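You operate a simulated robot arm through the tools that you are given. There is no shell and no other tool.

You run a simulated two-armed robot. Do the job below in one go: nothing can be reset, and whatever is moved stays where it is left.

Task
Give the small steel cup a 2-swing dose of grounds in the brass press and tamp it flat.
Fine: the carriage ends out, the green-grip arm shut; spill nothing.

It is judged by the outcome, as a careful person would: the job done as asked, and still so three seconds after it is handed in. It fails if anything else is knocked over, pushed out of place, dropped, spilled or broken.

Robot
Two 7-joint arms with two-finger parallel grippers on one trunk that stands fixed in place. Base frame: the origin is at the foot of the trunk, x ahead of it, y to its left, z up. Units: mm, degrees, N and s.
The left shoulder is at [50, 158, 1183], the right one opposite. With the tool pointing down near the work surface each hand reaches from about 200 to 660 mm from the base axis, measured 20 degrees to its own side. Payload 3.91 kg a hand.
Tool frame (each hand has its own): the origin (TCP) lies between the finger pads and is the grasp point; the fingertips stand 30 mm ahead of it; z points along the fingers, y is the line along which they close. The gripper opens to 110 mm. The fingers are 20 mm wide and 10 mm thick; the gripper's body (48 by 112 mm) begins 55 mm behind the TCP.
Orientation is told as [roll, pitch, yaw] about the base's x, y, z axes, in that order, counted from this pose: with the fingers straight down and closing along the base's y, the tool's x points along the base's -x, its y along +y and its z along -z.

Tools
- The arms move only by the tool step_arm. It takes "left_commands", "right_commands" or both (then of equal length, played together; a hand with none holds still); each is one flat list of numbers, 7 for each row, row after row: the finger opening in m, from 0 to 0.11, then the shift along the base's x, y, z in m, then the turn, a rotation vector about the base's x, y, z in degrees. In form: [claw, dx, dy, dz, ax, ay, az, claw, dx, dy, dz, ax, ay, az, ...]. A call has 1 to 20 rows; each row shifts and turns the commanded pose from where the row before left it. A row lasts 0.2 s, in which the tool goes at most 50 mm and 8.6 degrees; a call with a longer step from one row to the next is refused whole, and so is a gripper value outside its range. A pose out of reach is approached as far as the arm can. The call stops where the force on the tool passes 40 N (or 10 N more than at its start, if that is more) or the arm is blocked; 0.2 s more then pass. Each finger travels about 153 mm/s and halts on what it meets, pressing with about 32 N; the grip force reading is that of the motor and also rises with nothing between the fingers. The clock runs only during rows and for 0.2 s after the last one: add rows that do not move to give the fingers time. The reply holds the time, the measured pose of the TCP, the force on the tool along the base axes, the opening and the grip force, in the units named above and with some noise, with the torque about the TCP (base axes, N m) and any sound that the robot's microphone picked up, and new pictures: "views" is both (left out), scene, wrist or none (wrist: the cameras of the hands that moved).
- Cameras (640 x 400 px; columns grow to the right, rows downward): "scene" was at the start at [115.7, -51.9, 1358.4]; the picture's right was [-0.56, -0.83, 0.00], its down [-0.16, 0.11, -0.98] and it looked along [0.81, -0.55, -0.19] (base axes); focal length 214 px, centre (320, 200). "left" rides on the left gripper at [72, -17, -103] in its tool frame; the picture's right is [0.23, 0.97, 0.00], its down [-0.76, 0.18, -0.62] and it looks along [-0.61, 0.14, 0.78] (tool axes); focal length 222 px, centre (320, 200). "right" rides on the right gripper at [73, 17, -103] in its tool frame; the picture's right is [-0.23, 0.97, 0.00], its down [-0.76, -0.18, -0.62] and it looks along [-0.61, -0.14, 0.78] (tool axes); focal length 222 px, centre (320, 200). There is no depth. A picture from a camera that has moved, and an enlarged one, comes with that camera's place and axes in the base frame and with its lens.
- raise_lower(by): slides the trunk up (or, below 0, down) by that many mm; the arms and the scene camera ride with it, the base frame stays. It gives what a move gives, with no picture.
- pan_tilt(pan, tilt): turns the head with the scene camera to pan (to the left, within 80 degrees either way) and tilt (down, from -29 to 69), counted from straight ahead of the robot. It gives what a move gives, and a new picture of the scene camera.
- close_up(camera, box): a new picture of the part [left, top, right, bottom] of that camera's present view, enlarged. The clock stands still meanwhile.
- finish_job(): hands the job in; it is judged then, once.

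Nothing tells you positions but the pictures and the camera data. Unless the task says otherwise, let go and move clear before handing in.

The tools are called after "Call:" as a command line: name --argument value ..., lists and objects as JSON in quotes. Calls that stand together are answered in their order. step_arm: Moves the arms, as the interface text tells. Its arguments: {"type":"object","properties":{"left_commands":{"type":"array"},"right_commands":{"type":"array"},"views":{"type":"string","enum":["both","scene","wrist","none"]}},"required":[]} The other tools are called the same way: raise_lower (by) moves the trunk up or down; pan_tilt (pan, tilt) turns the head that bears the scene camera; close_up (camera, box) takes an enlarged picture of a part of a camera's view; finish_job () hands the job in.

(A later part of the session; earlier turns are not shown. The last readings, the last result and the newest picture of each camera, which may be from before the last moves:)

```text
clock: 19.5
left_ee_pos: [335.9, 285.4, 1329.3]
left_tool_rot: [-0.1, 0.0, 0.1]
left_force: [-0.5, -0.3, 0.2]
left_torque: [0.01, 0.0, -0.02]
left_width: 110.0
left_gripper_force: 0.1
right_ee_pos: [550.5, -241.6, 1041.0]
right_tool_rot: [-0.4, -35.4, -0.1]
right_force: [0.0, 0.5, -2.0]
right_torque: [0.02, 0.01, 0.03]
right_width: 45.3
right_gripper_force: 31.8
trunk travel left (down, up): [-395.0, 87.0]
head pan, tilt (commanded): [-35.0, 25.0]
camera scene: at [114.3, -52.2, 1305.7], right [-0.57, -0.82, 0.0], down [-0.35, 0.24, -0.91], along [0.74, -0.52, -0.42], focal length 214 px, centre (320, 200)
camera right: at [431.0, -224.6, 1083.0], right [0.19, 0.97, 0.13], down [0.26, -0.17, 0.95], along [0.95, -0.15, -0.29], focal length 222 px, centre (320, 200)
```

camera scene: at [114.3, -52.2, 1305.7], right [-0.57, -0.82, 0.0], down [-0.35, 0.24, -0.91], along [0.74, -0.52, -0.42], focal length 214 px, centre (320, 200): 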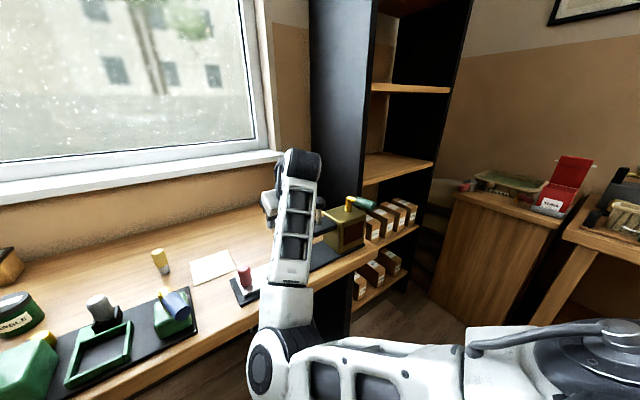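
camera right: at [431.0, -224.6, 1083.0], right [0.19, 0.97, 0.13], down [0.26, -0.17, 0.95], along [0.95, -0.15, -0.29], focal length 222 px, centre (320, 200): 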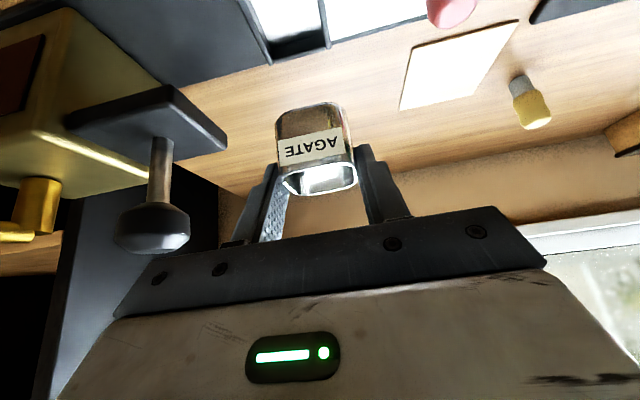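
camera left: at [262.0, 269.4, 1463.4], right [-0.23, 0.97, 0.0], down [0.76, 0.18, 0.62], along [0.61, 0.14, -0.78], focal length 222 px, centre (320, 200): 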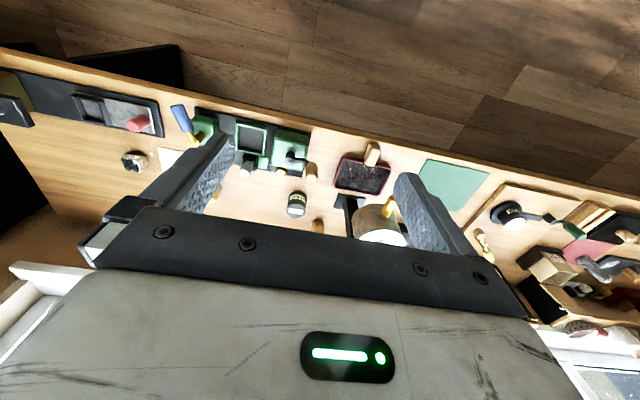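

Call:
step_arm --right_commands '[0.02, -0.03, 0, 0.0, 0, 0, 0, 0.02, -0.03, 0, 0, 0, 0, 0]' --views "wrist"

Call:
close_up --camera "right" --box '[200, 0, 440, 150]'

```text
clock: 20.1
left_ee_pos: [335.4, 285.2, 1328.7]
left_tool_rot: [-0.1, 0.0, 0.0]
left_force: [-0.6, 0.4, 0.0]
left_torque: [0.01, 0.02, 0.01]
left_width: 109.8
left_gripper_force: 0.0
right_ee_pos: [502.2, -244.8, 1042.8]
right_tool_rot: [-0.8, -35.4, -0.2]
right_force: [-0.1, 0.2, -0.6]
right_torque: [0.02, 0.03, -0.01]
right_width: 45.4
right_gripper_force: 32.1
right hand out of reach, approached as far as the arm can: row 2
trunk travel left (down, up): [-395.0, 87.0]
head pan, tilt (commanded): [-35.0, 25.0]
camera right: at [382.3, -226.5, 1083.3], right [0.2, 0.97, 0.12], down [0.26, -0.17, 0.95], along [0.95, -0.16, -0.28], focal length 222 px, centre (320, 200)
```

right: 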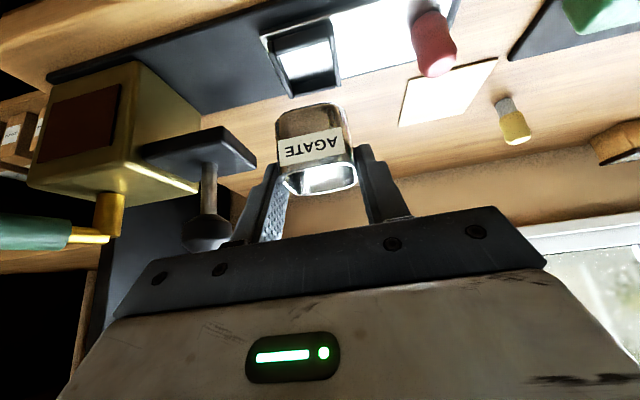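

```text
2.67 times, centred on (320, 75) of right
camera zoom: at [382.3, -226.5, 1083.3], right [0.2, 0.97, 0.12], down [0.26, -0.17, 0.95], along [0.95, -0.16, -0.28], focal length 592 px, centre (320, 533)
```

zoom: 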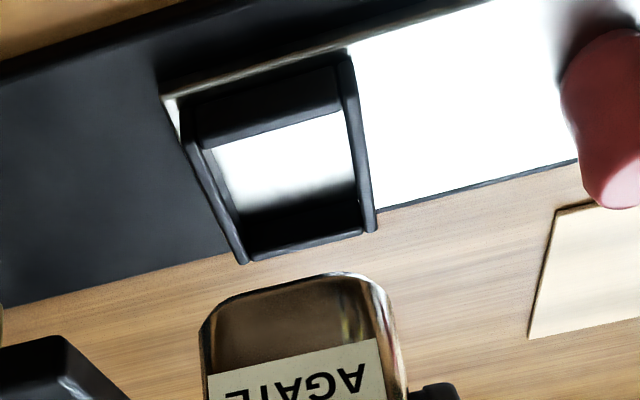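

Call:
close_up --camera "right" --box '[250, 10, 350, 110]'

```text
4.00 times, centred on (300, 60) of right
camera zoom: at [382.3, -226.5, 1083.3], right [0.2, 0.97, 0.12], down [0.26, -0.17, 0.95], along [0.95, -0.16, -0.28], focal length 888 px, centre (400, 760)
```

zoom: 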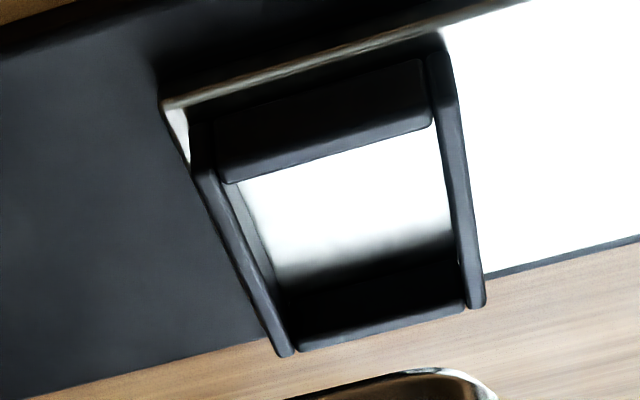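

Call:
close_up --camera "left" --box '[40, 60, 200, 160]'

```text
4.00 times, centred on (120, 110) of left
camera zoom: at [262.7, 267.8, 1433.6], right [-0.23, 0.97, 0.0], down [0.76, 0.18, 0.62], along [0.61, 0.14, -0.78], focal length 888 px, centre (1120, 560)
```

zoom: 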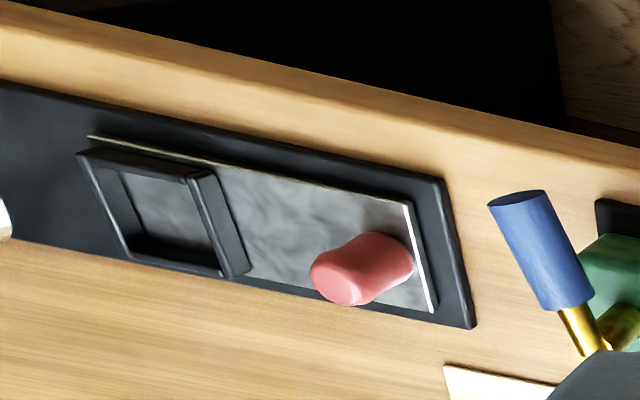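

Call:
close_up --camera "left" --box '[50, 88, 114, 138]'

Call:
close_up --camera "right" --box '[260, 15, 340, 65]'

Call:
close_up --camera "right" --box '[270, 55, 350, 105]'

```text
8.00 times, centred on (82, 113) of left
camera zoom: at [262.7, 267.8, 1433.6], right [-0.23, 0.97, 0.0], down [0.76, 0.18, 0.62], along [0.61, 0.14, -0.78], focal length 1777 px, centre (2224, 896)
```

zoom: 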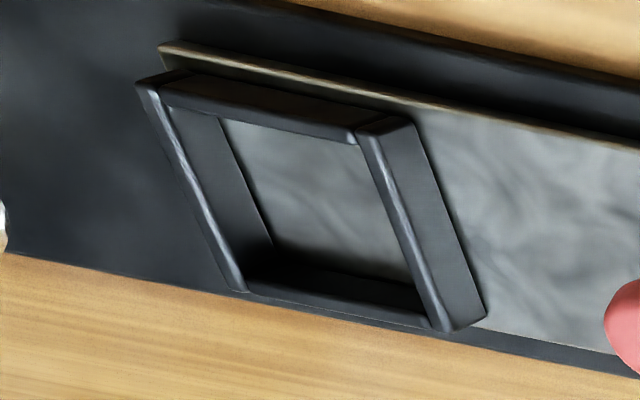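

```text
8.00 times, centred on (300, 40) of right
camera zoom: at [382.3, -226.5, 1083.3], right [0.2, 0.97, 0.12], down [0.26, -0.17, 0.95], along [0.95, -0.16, -0.28], focal length 1777 px, centre (480, 1480)
```

zoom: 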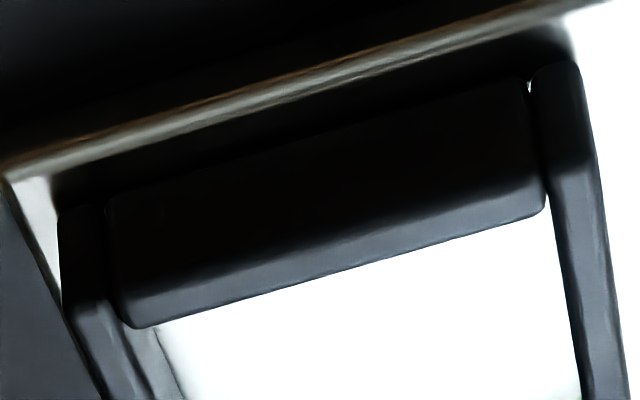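

```text
8.00 times, centred on (310, 80) of right
camera zoom: at [382.3, -226.5, 1083.3], right [0.2, 0.97, 0.12], down [0.26, -0.17, 0.95], along [0.95, -0.16, -0.28], focal length 1777 px, centre (400, 1160)
```

zoom: 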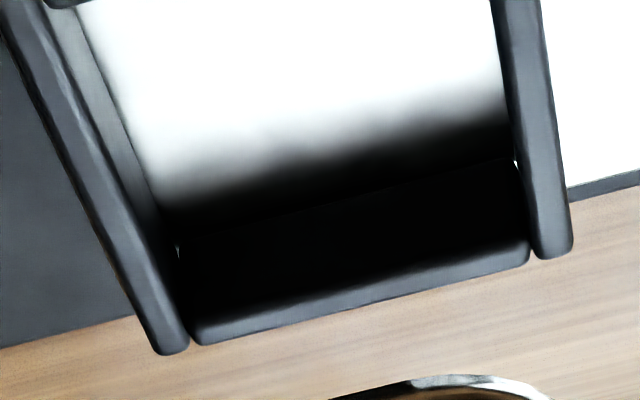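

The nest is now well triangulated: its centre is at ≈[559.5,-251], its top edge at z≈893, and the opening is ≈49 mm for the 45.5 mm cup. Next I'll measure precisely how the cup sits in the hand.

Call:
close_up --camera "right" --box '[260, 95, 380, 205]'

```text
3.64 times, centred on (320, 150) of right
camera zoom: at [382.3, -226.5, 1083.3], right [0.2, 0.97, 0.12], down [0.26, -0.17, 0.95], along [0.95, -0.16, -0.28], focal length 808 px, centre (320, 382)
```

zoom: 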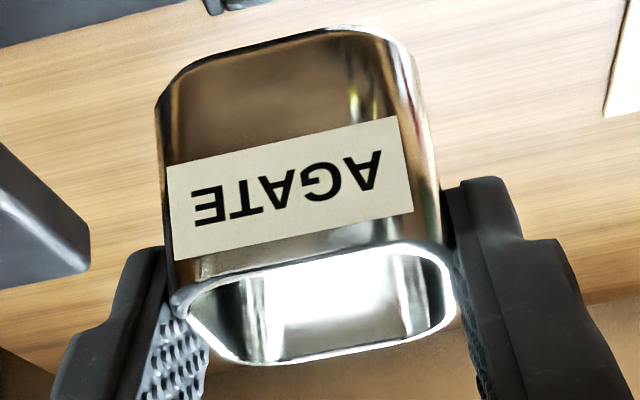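

The cup's x-offset in the hand is 8–13 mm ahead of the TCP, so I'll align it visually. I'll move over the nest and stop with the cup bottom about 20 mm above the frame, also restoring the small roll drift.

Call:
step_arm --right_commands '[0.02, 0.02, -0.003, 0.0, 0.25, 0, 0.3, 0.02, 0.027, -0.003, 0, 0.25, 0, 0.3, 0.02, 0, 0, -0.04, 0, 0, 0, 0.02, 0, 0, -0.035, 0, 0, 0, 0.02, 0, 0, 0, 0, 0, 0]' --views "both"

Call:
close_up --camera "right" --box '[240, 20, 400, 200]'

Call:
close_up --camera "left" --box '[40, 70, 130, 150]'

```text
clock: 21.3
left_ee_pos: [336.3, 285.8, 1330.1]
left_tool_rot: [-0.1, 0.0, 0.1]
left_force: [0.5, -0.6, 0.2]
left_torque: [-0.03, -0.01, -0.03]
left_width: 110.0
left_gripper_force: 0.0
right_ee_pos: [547.4, -248.3, 963.9]
right_tool_rot: [-0.2, -35.3, 0.4]
right_force: [-0.8, -0.2, 0.0]
right_torque: [0.02, 0.01, -0.02]
right_width: 45.3
right_gripper_force: 32.3
trunk travel left (down, up): [-395.0, 87.0]
head pan, tilt (commanded): [-35.0, 25.0]
camera scene: at [114.3, -52.3, 1305.7], right [-0.57, -0.82, 0.0], down [-0.35, 0.24, -0.91], along [0.74, -0.52, -0.42], focal length 214 px, centre (320, 200)
camera right: at [428.2, -233.2, 1006.5], right [0.18, 0.98, 0.13], down [0.26, -0.17, 0.95], along [0.95, -0.14, -0.29], focal length 222 px, centre (320, 200)
```

scene: 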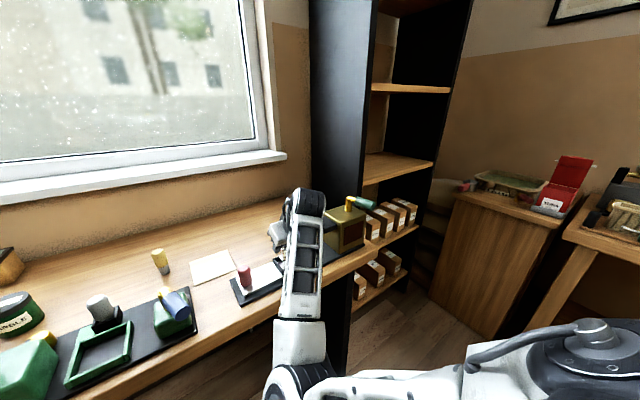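
right: 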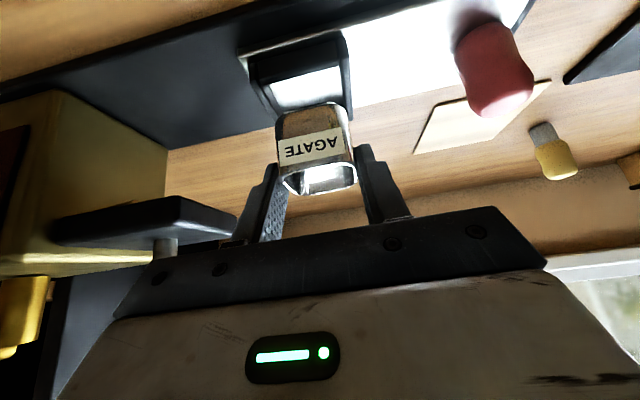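

```text
2.22 times, centred on (320, 110) of right
camera zoom: at [428.2, -233.2, 1006.5], right [0.18, 0.98, 0.13], down [0.26, -0.17, 0.95], along [0.95, -0.14, -0.29], focal length 494 px, centre (320, 400)
```

zoom: 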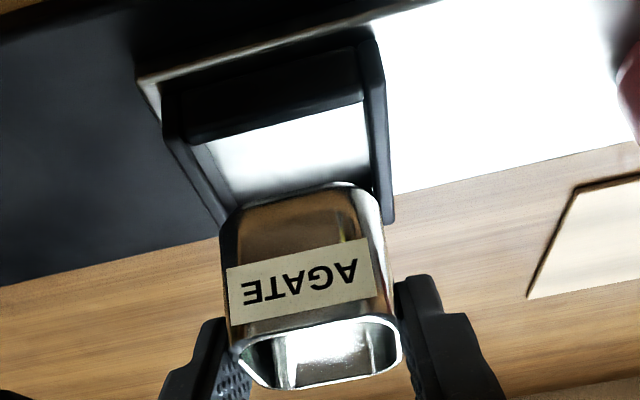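

```text
5.00 times, centred on (85, 110) of left
camera zoom: at [262.5, 267.7, 1433.7], right [-0.23, 0.97, 0.0], down [0.76, 0.18, 0.62], along [0.61, 0.14, -0.78], focal length 1111 px, centre (1495, 650)
```

zoom: 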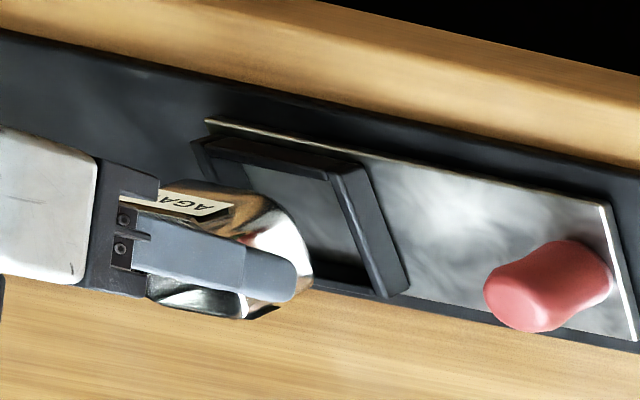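

The left camera sees the cup and nest together, which is what I need for checking x. I'll zoom in further.

Call:
close_up --camera "left" --box '[56, 90, 108, 140]'

Call:
close_up --camera "right" --box '[270, 20, 370, 120]'

```text
8.00 times, centred on (82, 115) of left
camera zoom: at [262.5, 267.7, 1433.7], right [-0.23, 0.97, 0.0], down [0.76, 0.18, 0.62], along [0.61, 0.14, -0.78], focal length 1777 px, centre (2224, 880)
```

zoom: 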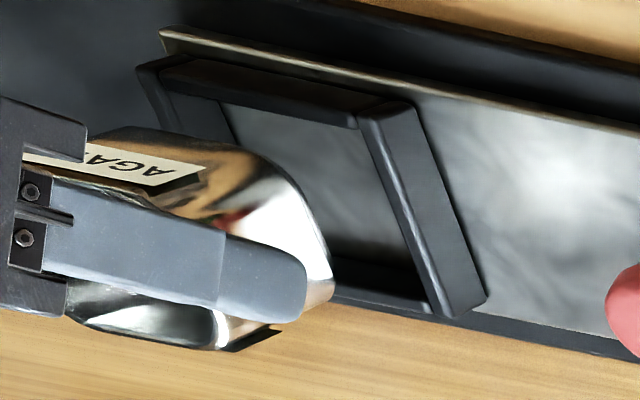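

```text
4.00 times, centred on (320, 70) of right
camera zoom: at [428.2, -233.2, 1006.5], right [0.18, 0.98, 0.13], down [0.26, -0.17, 0.95], along [0.95, -0.14, -0.29], focal length 888 px, centre (320, 720)
```

zoom: 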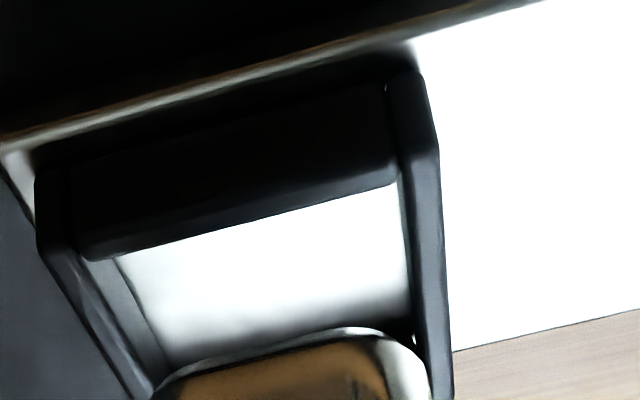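

Both cameras agree: the cup is about 1 mm short in x and 1.4 mm off in y. I'll correct that and come down to just above the frame.

Call:
step_arm --right_commands '[0.02, 0.0008, -0.0014, 0.0, 0, 0, -0.2, 0.02, 0, 0, -0.007, 0, 0, -0.1, 0.02, 0, 0, -0.006, 0, 0, 0, 0.02, 0, 0, 0, 0, 0, 0]' --views "none"

Call:
close_up --camera "right" --box '[260, 20, 380, 200]'

Call:
close_up --camera "left" --box '[56, 90, 108, 140]'

```text
clock: 22.3
left_ee_pos: [335.7, 285.2, 1328.5]
left_tool_rot: [-0.2, 0.0, 0.1]
left_force: [-0.3, 0.8, 0.5]
left_torque: [-0.04, -0.04, 0.0]
left_width: 109.8
left_gripper_force: 0.0
right_ee_pos: [548.7, -249.8, 951.9]
right_tool_rot: [0.1, -35.2, 0.2]
right_force: [0.1, -0.6, -0.7]
right_torque: [0.01, 0.0, -0.01]
right_width: 45.5
right_gripper_force: 32.0
trunk travel left (down, up): [-395.0, 87.0]
head pan, tilt (commanded): [-35.0, 25.0]
```

```text
2.22 times, centred on (320, 110) of right
camera zoom: at [428.9, -233.4, 994.0], right [0.18, 0.97, 0.13], down [0.26, -0.18, 0.95], along [0.95, -0.14, -0.29], focal length 494 px, centre (320, 400)
```

zoom: 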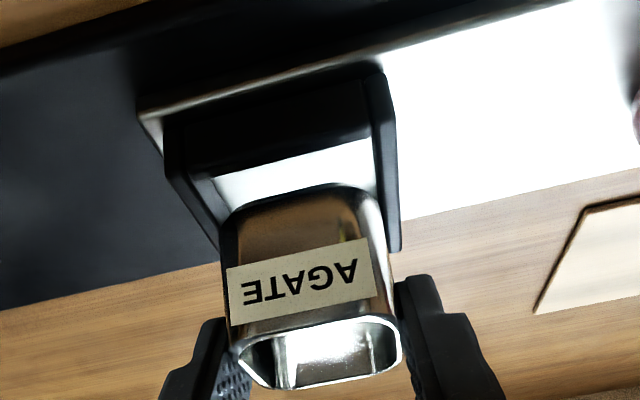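

```text
8.00 times, centred on (82, 115) of left
camera zoom: at [262.5, 267.7, 1433.6], right [-0.23, 0.97, 0.0], down [0.76, 0.18, 0.62], along [0.61, 0.14, -0.78], focal length 1777 px, centre (2224, 880)
```

zoom: 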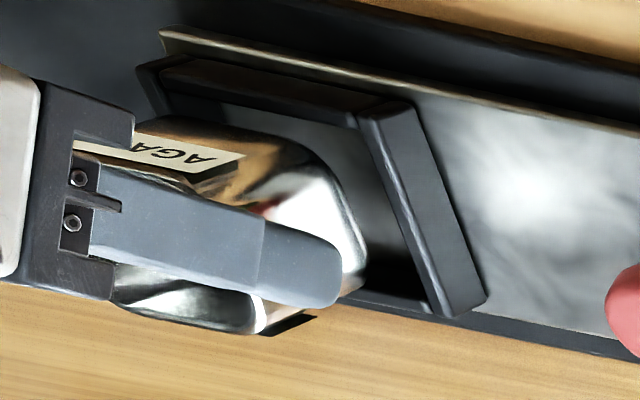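

Refined check: the cup should go about 1.5 mm further in +x and 1 mm in -y to be centred. I'll apply that and lower in small steps while watching the force.

Call:
step_arm --right_commands '[0.02, 0.0015, -0.001, 0.0, 0, 0, -0.2, 0.02, 0, 0, -0.004, 0, 0, 0, 0.02, 0, 0, -0.003, 0, 0, 0, 0.02, 0, 0, -0.003, 0, 0, 0, 0.02, 0, 0, -0.002, 0, 0, 0, 0.02, 0, 0, 0, 0, 0, 0]' --views "none"

Call:
close_up --camera "right" --box '[260, 20, 380, 200]'

Call:
close_up --camera "left" --box '[56, 90, 108, 140]'

```text
clock: 23.7
left_ee_pos: [336.7, 285.0, 1330.5]
left_tool_rot: [-0.1, 0.0, 0.1]
left_force: [-0.2, 0.2, 0.3]
left_torque: [-0.03, -0.03, -0.01]
left_width: 109.8
left_gripper_force: 0.1
right_ee_pos: [549.7, -248.1, 939.0]
right_tool_rot: [0.1, -35.3, -0.1]
right_force: [-0.1, -0.1, -0.9]
right_torque: [-0.02, -0.05, -0.02]
right_width: 45.2
right_gripper_force: 32.0
trunk travel left (down, up): [-395.0, 87.0]
head pan, tilt (commanded): [-35.0, 25.0]
```

```text
2.22 times, centred on (320, 110) of right
camera zoom: at [430.3, -232.7, 981.8], right [0.19, 0.97, 0.13], down [0.26, -0.18, 0.95], along [0.95, -0.14, -0.29], focal length 494 px, centre (320, 400)
```

zoom: 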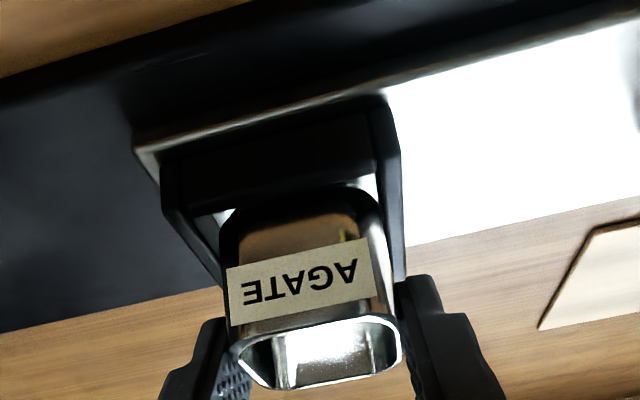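

```text
8.00 times, centred on (82, 115) of left
camera zoom: at [262.5, 267.8, 1433.6], right [-0.23, 0.97, 0.0], down [0.76, 0.18, 0.62], along [0.61, 0.14, -0.78], focal length 1777 px, centre (2224, 880)
```

zoom: 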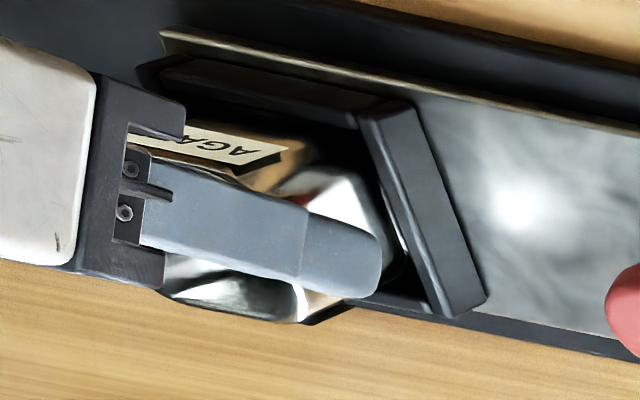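

The cup bottom is just entering the frame with no contact force, but it still sits about 2 mm too far toward +y. I'll shift -y and check.

Call:
step_arm --right_commands '[0.02, 0.0003, -0.002, 0.0, 0, 0, 0, 0.02, 0, 0, 0, 0, 0, 0, 0.02, 0, 0, 0, 0, 0, 0]' --views "none"

Call:
close_up --camera "right" --box '[260, 60, 360, 140]'

Call:
close_up --camera "left" --box '[66, 95, 106, 135]'

```text
clock: 24.5
left_ee_pos: [335.8, 285.7, 1330.0]
left_tool_rot: [-0.1, 0.0, 0.1]
left_force: [-0.2, 0.8, -0.1]
left_torque: [0.02, -0.02, -0.01]
left_width: 110.1
left_gripper_force: 0.1
right_ee_pos: [550.1, -250.2, 938.1]
right_tool_rot: [0.1, -35.0, 0.0]
right_force: [0.2, -0.4, -0.8]
right_torque: [-0.01, -0.02, -0.01]
right_width: 45.2
right_gripper_force: 32.0
trunk travel left (down, up): [-395.0, 87.0]
head pan, tilt (commanded): [-35.0, 25.0]
```

```text
5.00 times, centred on (310, 100) of right
camera zoom: at [430.2, -234.4, 981.2], right [0.19, 0.97, 0.13], down [0.26, -0.18, 0.95], along [0.95, -0.14, -0.29], focal length 1111 px, centre (370, 700)
```

zoom: 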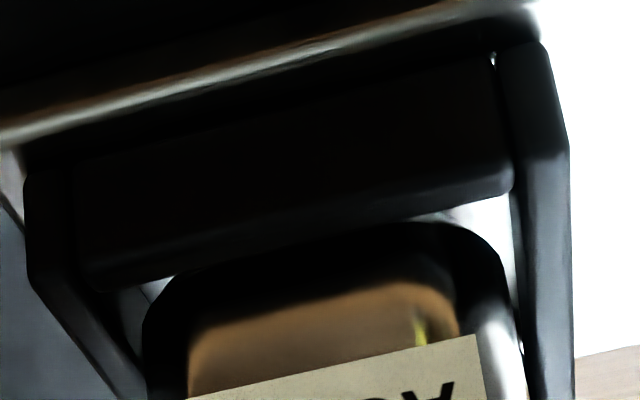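

```text
10.00 times, centred on (86, 115) of left
camera zoom: at [262.5, 267.7, 1433.6], right [-0.23, 0.97, 0.0], down [0.76, 0.18, 0.62], along [0.61, 0.14, -0.78], focal length 2221 px, centre (2660, 1050)
```

zoom: 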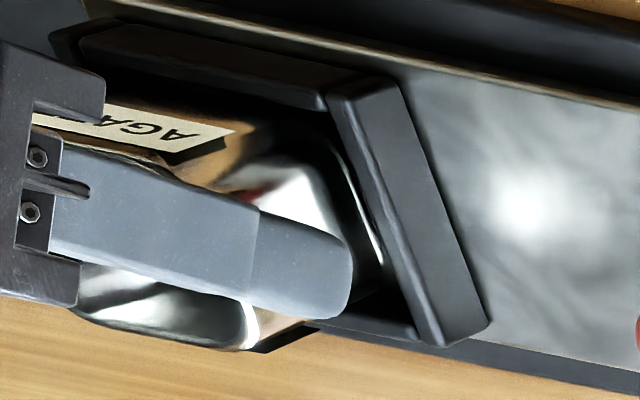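

Gaps are now balanced at about 1.6–2 mm each side and the force is still zero. I'll continue down in small steps.

Call:
step_arm --right_commands '[0.02, 0, 0, -0.003, 0, 0, 0, 0.02, 0, 0, -0.002, 0, 0, 0, 0.02, 0, 0, -0.002, 0, 0, 0, 0.02, 0, 0, 0, 0, 0, 0]' --views "none"

Call:
close_up --camera "left" --box '[66, 95, 106, 135]'

```text
clock: 25.5
left_ee_pos: [334.9, 286.6, 1330.6]
left_tool_rot: [-0.1, 0.0, 0.2]
left_force: [-0.6, -0.4, 1.0]
left_torque: [-0.01, -0.03, 0.02]
left_width: 110.1
left_gripper_force: 0.0
right_ee_pos: [550.6, -250.6, 932.5]
right_tool_rot: [0.3, -35.3, -0.2]
right_force: [-0.4, 0.3, -0.4]
right_torque: [-0.05, -0.02, 0.01]
right_width: 45.1
right_gripper_force: 32.5
trunk travel left (down, up): [-395.0, 87.0]
head pan, tilt (commanded): [-35.0, 25.0]
```

```text
10.00 times, centred on (86, 115) of left
camera zoom: at [262.5, 267.7, 1433.6], right [-0.23, 0.97, 0.0], down [0.76, 0.18, 0.62], along [0.61, 0.14, -0.78], focal length 2221 px, centre (2660, 1050)
```

zoom: 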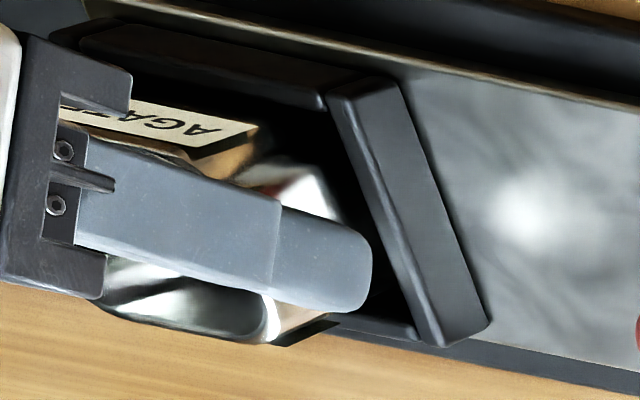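

Call:
step_arm --right_commands '[0.02, 0, 0, -0.002, 0, 0, 0, 0.02, 0, 0, -0.0015, 0, 0, 0, 0.02, 0, 0, -0.001, 0, 0, 0, 0.02, 0, 0, 0, 0, 0, 0]' --views "none"

Call:
close_up --camera "right" --box '[250, 60, 390, 200]'

```text
clock: 26.5
left_ee_pos: [335.0, 286.3, 1329.5]
left_tool_rot: [0.0, 0.0, 0.1]
left_force: [0.3, -1.2, 0.5]
left_torque: [0.0, -0.02, 0.03]
left_width: 109.9
left_gripper_force: 0.0
right_ee_pos: [549.3, -249.5, 930.2]
right_tool_rot: [0.2, -35.4, 0.1]
right_force: [1.8, -2.1, 8.3]
right_torque: [-0.33, 0.04, -0.01]
right_width: 45.5
right_gripper_force: 32.5
trunk travel left (down, up): [-395.0, 87.0]
head pan, tilt (commanded): [-35.0, 25.0]
```

```text
2.86 times, centred on (320, 130) of right
camera zoom: at [430.3, -233.6, 971.6], right [0.18, 0.97, 0.13], down [0.26, -0.18, 0.95], along [0.95, -0.14, -0.28], focal length 635 px, centre (320, 400)
```

zoom: 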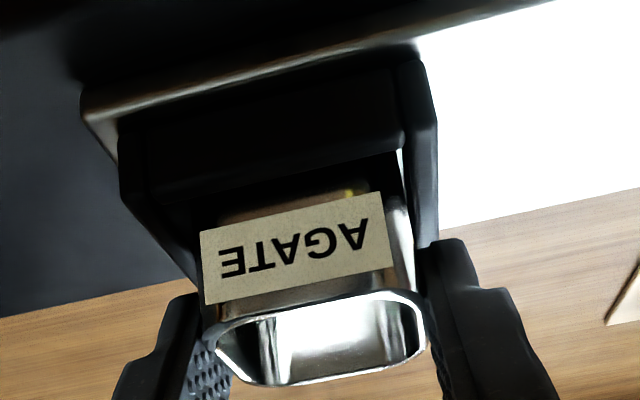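

Contact is about 8 N at a cup height that matches the carriage floor, with the torque at the cup's front -y corner, so the cup is seated in the nest. I'll release gently and check.

Call:
step_arm --right_commands '[0.05, 0, 0, 0, 0, 0, 0, 0.056, 0, 0, 0, 0, 0, 0, 0.064, 0, 0, 0, 0, 0, 0, 0.064, 0, 0, 0, 0, 0, 0]' --views "none"

Call:
close_up --camera "left" --box '[66, 95, 106, 135]'

Call:
close_up --camera "right" --box '[250, 60, 390, 200]'

```text
clock: 27.5
left_ee_pos: [336.0, 285.7, 1329.6]
left_tool_rot: [0.0, 0.1, 0.0]
left_force: [-0.1, 0.3, -0.6]
left_torque: [0.02, -0.01, 0.02]
left_width: 109.9
left_gripper_force: 0.0
right_ee_pos: [549.3, -249.2, 927.2]
right_tool_rot: [0.4, -35.2, 0.0]
right_force: [-0.4, 0.3, 0.0]
right_torque: [-0.01, 0.0, 0.01]
right_width: 63.8
right_gripper_force: 0.1
trunk travel left (down, up): [-395.0, 87.0]
head pan, tilt (commanded): [-35.0, 25.0]
```

```text
10.00 times, centred on (86, 115) of left
camera zoom: at [262.5, 267.8, 1433.6], right [-0.23, 0.97, 0.0], down [0.76, 0.18, 0.62], along [0.61, 0.14, -0.78], focal length 2221 px, centre (2660, 1050)
```

zoom: 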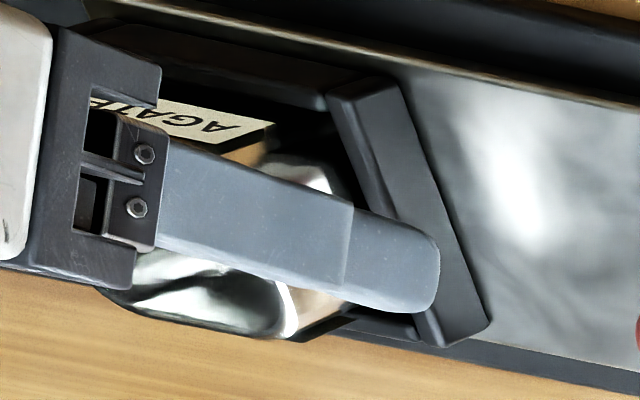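

```text
2.86 times, centred on (320, 130) of right
camera zoom: at [430.3, -233.4, 970.3], right [0.18, 0.97, 0.14], down [0.26, -0.18, 0.95], along [0.95, -0.14, -0.29], focal length 635 px, centre (320, 400)
```

zoom: 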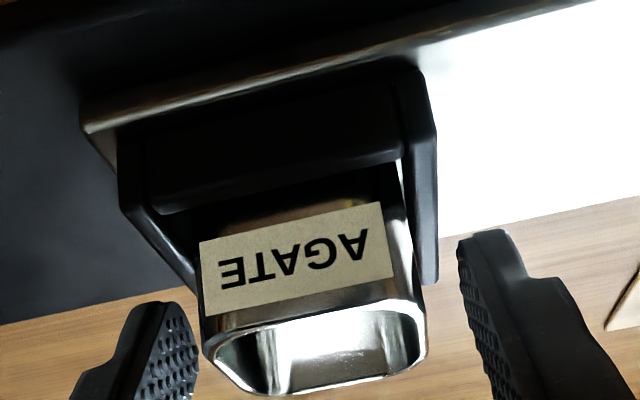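

Released and the cup stayed put. I'll raise straight up to clear it and look at the seating.

Call:
step_arm --right_commands '[0.07, 0, 0, 0.01, 0, 0, 0, 0.07, 0, 0, 0.02, 0, 0, 0, 0.07, 0, 0, 0.03, 0, 0, 0, 0.07, 0, 0, 0.03, 0, 0, 0]' --views "wrist"

Call:
close_up --camera "left" --box '[50, 88, 114, 138]'

Call:
close_up --camera "right" --box '[240, 0, 400, 130]'

```text
clock: 28.5
left_ee_pos: [335.7, 284.6, 1328.9]
left_tool_rot: [-0.1, 0.0, 0.1]
left_force: [-0.3, 0.6, 0.0]
left_torque: [0.0, 0.0, 0.02]
left_width: 109.9
left_gripper_force: 0.2
right_ee_pos: [548.6, -253.6, 1018.3]
right_tool_rot: [-0.1, -35.1, -0.3]
right_force: [0.3, -0.8, 0.9]
right_torque: [0.0, 0.01, 0.0]
right_width: 70.2
right_gripper_force: 0.1
trunk travel left (down, up): [-395.0, 87.0]
head pan, tilt (commanded): [-35.0, 25.0]
camera right: at [429.9, -237.2, 1061.0], right [0.19, 0.97, 0.13], down [0.26, -0.18, 0.95], along [0.95, -0.15, -0.29], focal length 222 px, centre (320, 200)
```

right: 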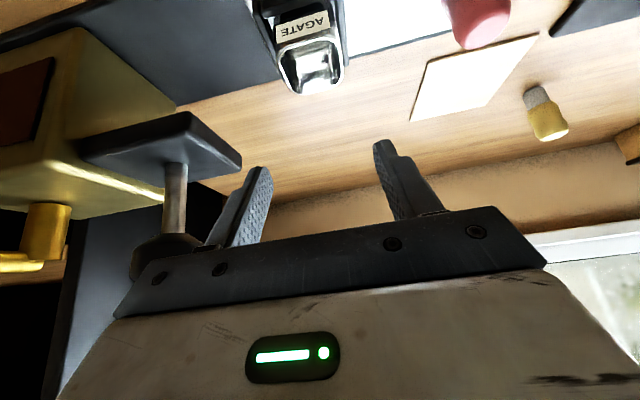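

```text
8.00 times, centred on (82, 113) of left
camera zoom: at [262.3, 268.0, 1433.6], right [-0.23, 0.97, 0.0], down [0.76, 0.18, 0.62], along [0.61, 0.14, -0.78], focal length 1777 px, centre (2224, 896)
```

zoom: 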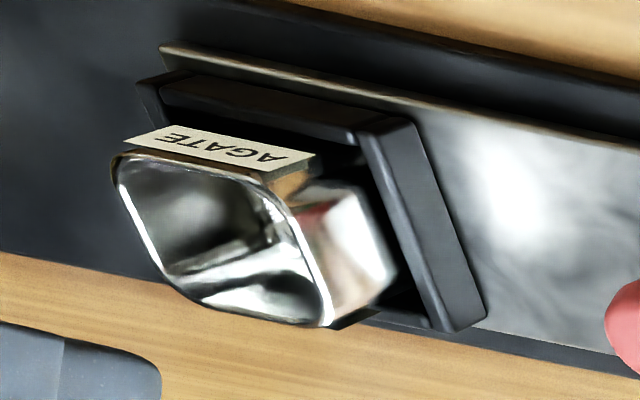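

```text
3.08 times, centred on (320, 65) of right
camera zoom: at [429.9, -237.2, 1061.0], right [0.19, 0.97, 0.13], down [0.26, -0.18, 0.95], along [0.95, -0.15, -0.29], focal length 684 px, centre (320, 615)
```

zoom: 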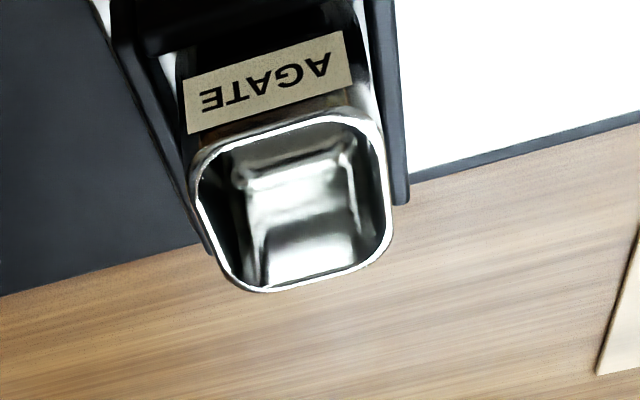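

The cup is sitting well in the nest. Next is the red carriage handle near [560,-132], top z≈920. I'll move over it.

Call:
step_arm --right_commands '[0.06, 0, 0.04, 0, 0, 0, 0, 0.06, 0, 0.04, 0, 0, 0, 0, 0.06, 0, 0.04, 0, 0, 0, 0.2, 0.06, 0, 0, -0.03, 0, 0, 0, 0.06, 0, 0, 0, 0, 0, 0]' --views "both"

Call:
close_up --camera "left" --box '[60, 80, 180, 160]'

```text
clock: 29.7
left_ee_pos: [335.3, 284.1, 1329.3]
left_tool_rot: [-0.1, 0.1, 0.0]
left_force: [-0.8, -0.2, -0.6]
left_torque: [0.02, -0.01, 0.01]
left_width: 110.1
left_gripper_force: 0.0
right_ee_pos: [549.7, -131.6, 987.7]
right_tool_rot: [0.1, -35.2, 0.6]
right_force: [1.3, -0.8, 0.0]
right_torque: [0.0, 0.0, 0.03]
right_width: 60.0
right_gripper_force: 0.0
right hand out of reach, approached as far as the arm can: row 4
trunk travel left (down, up): [-395.0, 87.0]
head pan, tilt (commanded): [-35.0, 25.0]
camera scene: at [114.3, -52.3, 1305.7], right [-0.57, -0.82, 0.0], down [-0.35, 0.24, -0.91], along [0.74, -0.52, -0.42], focal length 214 px, centre (320, 200)
camera right: at [429.7, -117.1, 1029.6], right [0.18, 0.98, 0.13], down [0.27, -0.18, 0.95], along [0.95, -0.13, -0.29], focal length 222 px, centre (320, 200)
```

scene: 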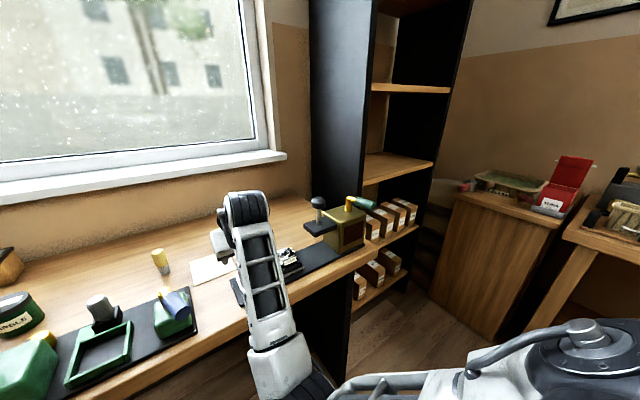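
right: 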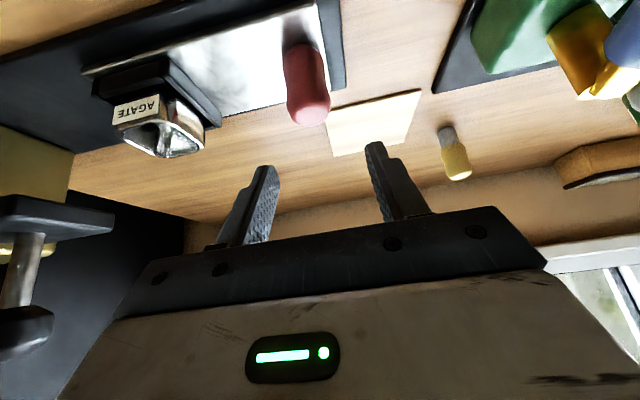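

```text
5.00 times, centred on (120, 120) of left
camera zoom: at [262.4, 267.7, 1433.7], right [-0.23, 0.97, 0.0], down [0.76, 0.18, 0.62], along [0.61, 0.14, -0.78], focal length 1111 px, centre (1320, 600)
```

zoom: 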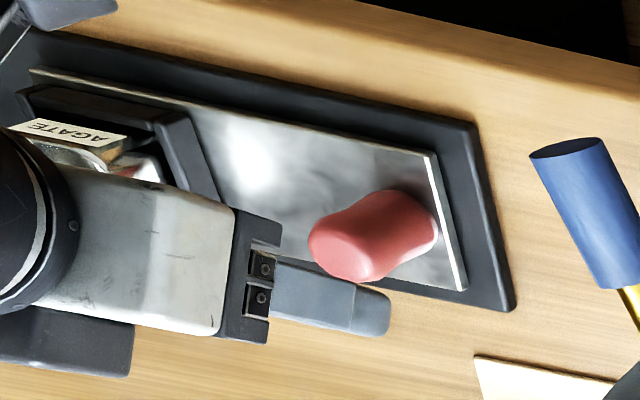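

The hand is lined up with the red handle in y. I'll lower around it.

Call:
step_arm --right_commands '[0.06, 0.001, -0.001, -0.02, 0, 0, -0.3, 0.06, 0, 0, -0.02, 0, 0, -0.3, 0.06, 0, 0, -0.015, 0, 0, 0, 0.06, 0, 0, 0, 0, 0, 0]' --views "wrist"

Call:
close_up --camera "left" --box '[60, 80, 180, 160]'

```text
clock: 30.7
left_ee_pos: [335.7, 285.5, 1328.4]
left_tool_rot: [-0.2, 0.0, 0.0]
left_force: [0.2, 0.3, 0.6]
left_torque: [0.01, -0.04, 0.02]
left_width: 110.2
left_gripper_force: 0.0
right_ee_pos: [551.2, -134.4, 932.4]
right_tool_rot: [0.6, -35.3, -0.2]
right_force: [1.1, -0.6, 0.3]
right_torque: [-0.05, 0.0, 0.01]
right_width: 59.9
right_gripper_force: 0.1
trunk travel left (down, up): [-395.0, 87.0]
head pan, tilt (commanded): [-35.0, 25.0]
camera right: at [431.3, -119.1, 975.4], right [0.19, 0.97, 0.14], down [0.26, -0.18, 0.95], along [0.95, -0.14, -0.29], focal length 222 px, centre (320, 200)
```

right: 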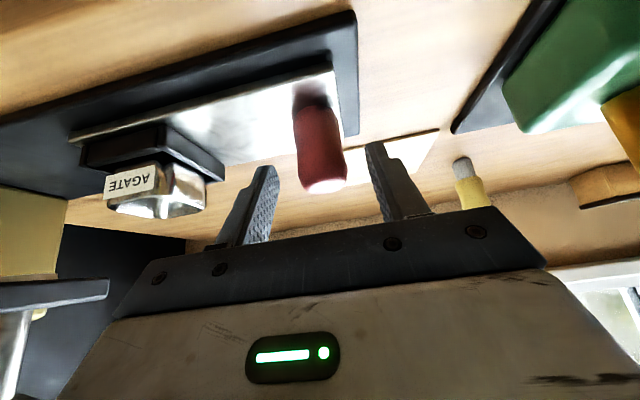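

```text
5.00 times, centred on (120, 120) of left
camera zoom: at [262.4, 267.7, 1433.6], right [-0.23, 0.97, 0.0], down [0.76, 0.18, 0.62], along [0.61, 0.14, -0.78], focal length 1111 px, centre (1320, 600)
```

zoom: 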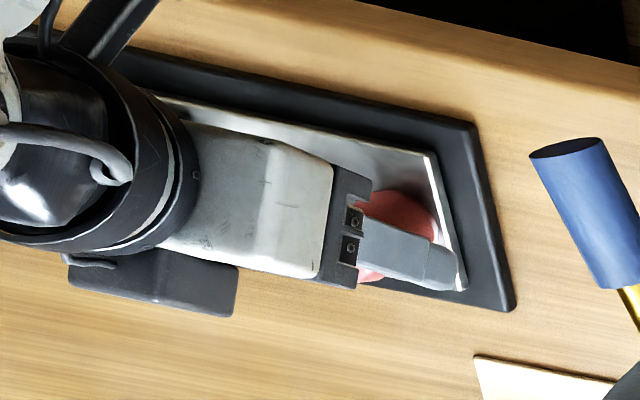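

Call:
step_arm --right_commands '[0.06, 0, 0, -0.01, 0, 0, 0, 0.05, 0, 0, 0, 0, 0, 0, 0.04, 0, 0, 0, 0, 0, 0, 0.034, 0, 0, 0, 0, 0, 0, 0.03, 0, 0, 0, 0, 0, 0, 0.025, 0, 0, 0, 0, 0, 0, 0.02, 0, 0, 0, 0, 0, 0]' --views "wrist"

```text
clock: 32.3
left_ee_pos: [335.6, 285.7, 1329.0]
left_tool_rot: [-0.1, 0.1, 0.1]
left_force: [0.1, 0.2, 0.0]
left_torque: [-0.02, -0.01, 0.0]
left_width: 110.0
left_gripper_force: 0.0
right_ee_pos: [550.8, -134.4, 924.1]
right_tool_rot: [0.3, -35.3, -0.1]
right_force: [0.3, 2.4, -0.5]
right_torque: [-1.01, -0.2, 0.12]
right_width: 31.3
right_gripper_force: 45.3
trunk travel left (down, up): [-395.0, 87.0]
head pan, tilt (commanded): [-35.0, 25.0]
camera right: at [431.1, -119.1, 965.6], right [0.18, 0.97, 0.14], down [0.26, -0.18, 0.95], along [0.95, -0.14, -0.29], focal length 222 px, centre (320, 200)
```

right: 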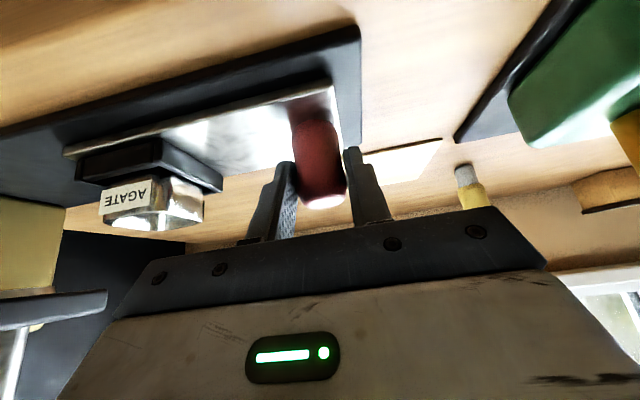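

The handle is gripped (31 mm). I'll slide the carriage toward the press (-y) gently, watching the force.

Call:
step_arm --right_commands '[0.02, 0, -0.005, 0, 0, 0, 0, 0.02, 0, -0.007, 0, 0, 0, 0, 0.02, 0, -0.008, 0, 0, 0, 0]' --views "wrist"

```text
clock: 33.1
left_ee_pos: [335.1, 286.0, 1328.4]
left_tool_rot: [-0.1, 0.0, 0.0]
left_force: [0.9, -0.3, 0.2]
left_torque: [0.01, 0.03, -0.03]
left_width: 110.2
left_gripper_force: 0.1
right_ee_pos: [551.4, -152.7, 923.3]
right_tool_rot: [0.5, -35.1, -0.5]
right_force: [0.1, 2.7, -3.2]
right_torque: [-1.16, -0.79, 0.16]
right_width: 31.4
right_gripper_force: 44.8
trunk travel left (down, up): [-395.0, 87.0]
head pan, tilt (commanded): [-35.0, 25.0]
camera right: at [431.2, -135.7, 965.7], right [0.19, 0.97, 0.14], down [0.26, -0.18, 0.95], along [0.95, -0.14, -0.29], focal length 222 px, centre (320, 200)
```

right: 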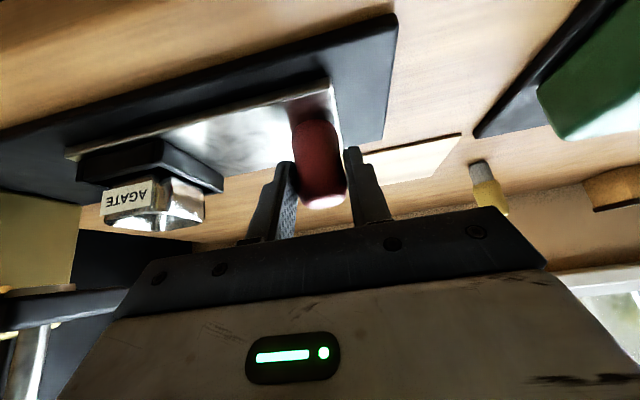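

Call:
close_up --camera "scene" --box '[240, 180, 400, 290]'

Call:
close_up --camera "right" --box '[0, 120, 240, 300]'

```text
3.64 times, centred on (320, 235) of scene
camera zoom: at [114.4, -51.8, 1305.7], right [-0.57, -0.82, 0.0], down [-0.35, 0.24, -0.91], along [0.74, -0.52, -0.42], focal length 780 px, centre (320, 73)
```

zoom: 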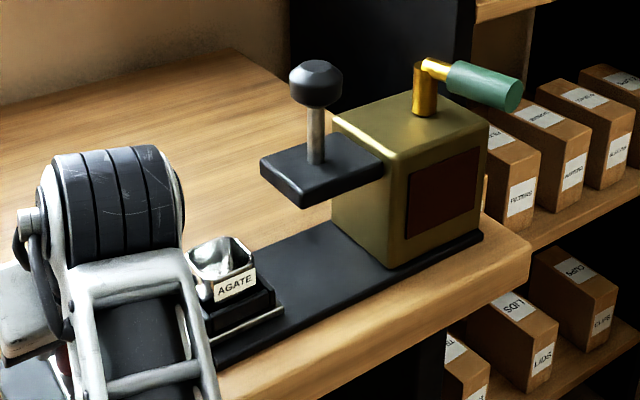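

```text
2.22 times, centred on (120, 210) of right
camera zoom: at [431.2, -135.7, 965.7], right [0.19, 0.97, 0.14], down [0.26, -0.18, 0.95], along [0.95, -0.14, -0.29], focal length 494 px, centre (764, 178)
```

zoom: 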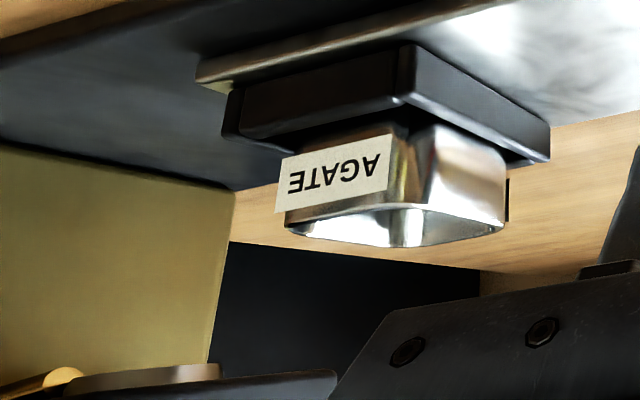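

There's something under the bracket: a grey pad and a brass stub. I'll zoom in there before sliding the cup beneath.

Call:
close_up --camera "right" --box '[0, 260, 150, 350]'

Call:
close_up --camera "scene" --box '[295, 190, 370, 255]'

```text
4.27 times, centred on (75, 305) of right
camera zoom: at [431.2, -135.7, 965.7], right [0.19, 0.97, 0.14], down [0.26, -0.18, 0.95], along [0.95, -0.14, -0.29], focal length 948 px, centre (1365, -248)
```

zoom: 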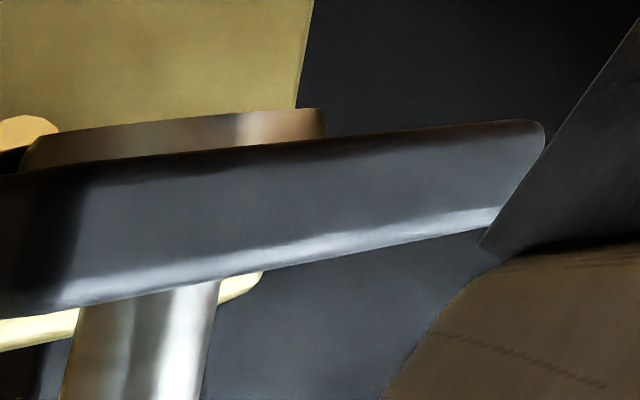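

```text
6.15 times, centred on (332, 222) of scene
camera zoom: at [114.4, -51.8, 1305.7], right [-0.57, -0.82, 0.0], down [-0.35, 0.24, -0.91], along [0.74, -0.52, -0.42], focal length 1320 px, centre (243, 62)
```

zoom: 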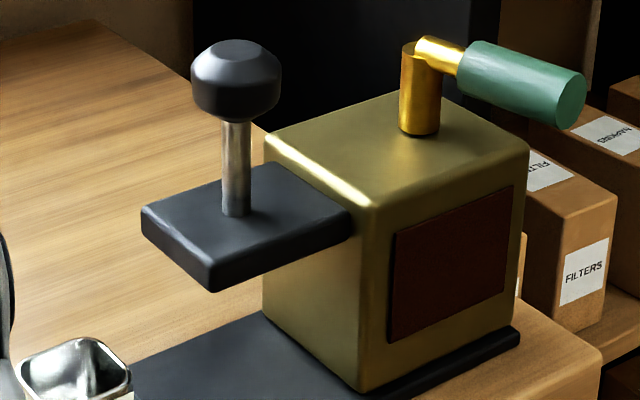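

Under the bracket sits a round tamping foot (near y≈-359) with what looks like a brass spout stub closer to the body (near y≈-390). So there are probably two stations. I'll keep sliding in and look again before the cup gets there.

Call:
step_arm --right_commands '[0.02, 0, -0.01, 0, 0, 0, 0.1, 0.02, 0, -0.01, 0, 0, 0, 0.1, 0.02, 0, -0.01, 0, 0, 0, 0.1, 0.02, 0, -0.01, 0, 0, 0, 0]' --views "wrist"

Call:
close_up --camera "right" --box '[0, 100, 260, 310]'

```text
clock: 34.1
left_ee_pos: [334.3, 285.4, 1329.4]
left_tool_rot: [-0.1, 0.0, 0.1]
left_force: [-0.3, -0.9, 0.1]
left_torque: [-0.03, -0.03, -0.03]
left_width: 110.0
left_gripper_force: 0.1
right_ee_pos: [550.0, -192.2, 923.6]
right_tool_rot: [0.4, -35.3, -0.1]
right_force: [-3.7, 1.6, 0.2]
right_torque: [-0.9, 0.33, -0.24]
right_width: 31.8
right_gripper_force: 44.9
trunk travel left (down, up): [-395.0, 87.0]
head pan, tilt (commanded): [-35.0, 25.0]
camera right: at [431.1, -176.6, 965.7], right [0.18, 0.97, 0.14], down [0.26, -0.18, 0.95], along [0.95, -0.14, -0.29], focal length 222 px, centre (320, 200)
```

right: 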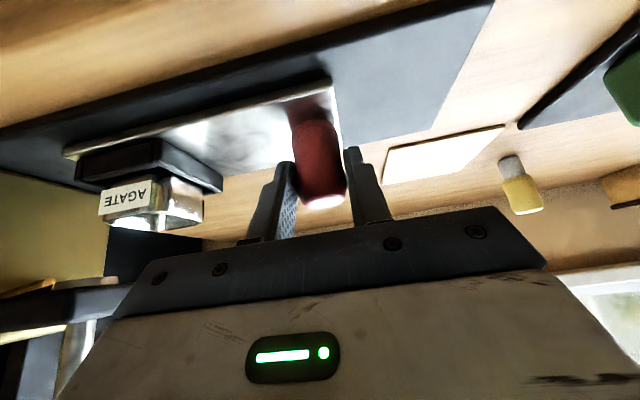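

```text
1.90 times, centred on (130, 205) of right
camera zoom: at [431.1, -176.6, 965.7], right [0.18, 0.97, 0.14], down [0.26, -0.18, 0.95], along [0.95, -0.14, -0.29], focal length 423 px, centre (682, 190)
```

zoom: 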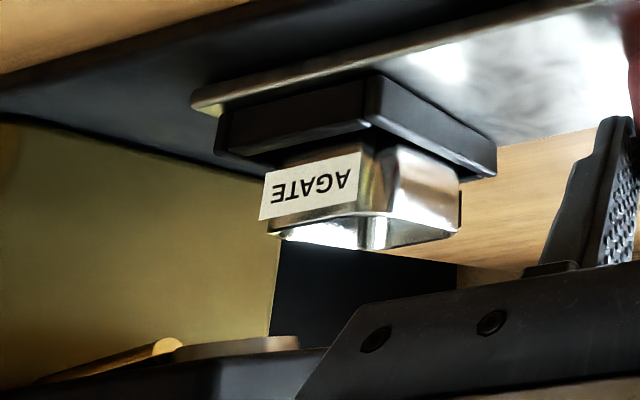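

Call:
close_up --camera "right" --box '[0, 240, 130, 320]'

```text
4.92 times, centred on (65, 280) of right
camera zoom: at [431.1, -176.6, 965.7], right [0.18, 0.97, 0.14], down [0.26, -0.18, 0.95], along [0.95, -0.14, -0.29], focal length 1094 px, centre (1575, -194)
```

zoom: 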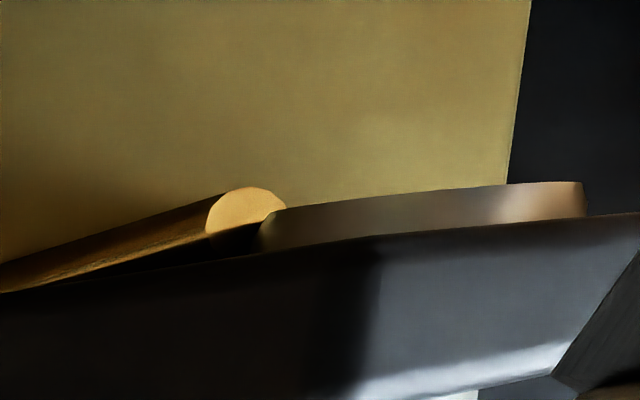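

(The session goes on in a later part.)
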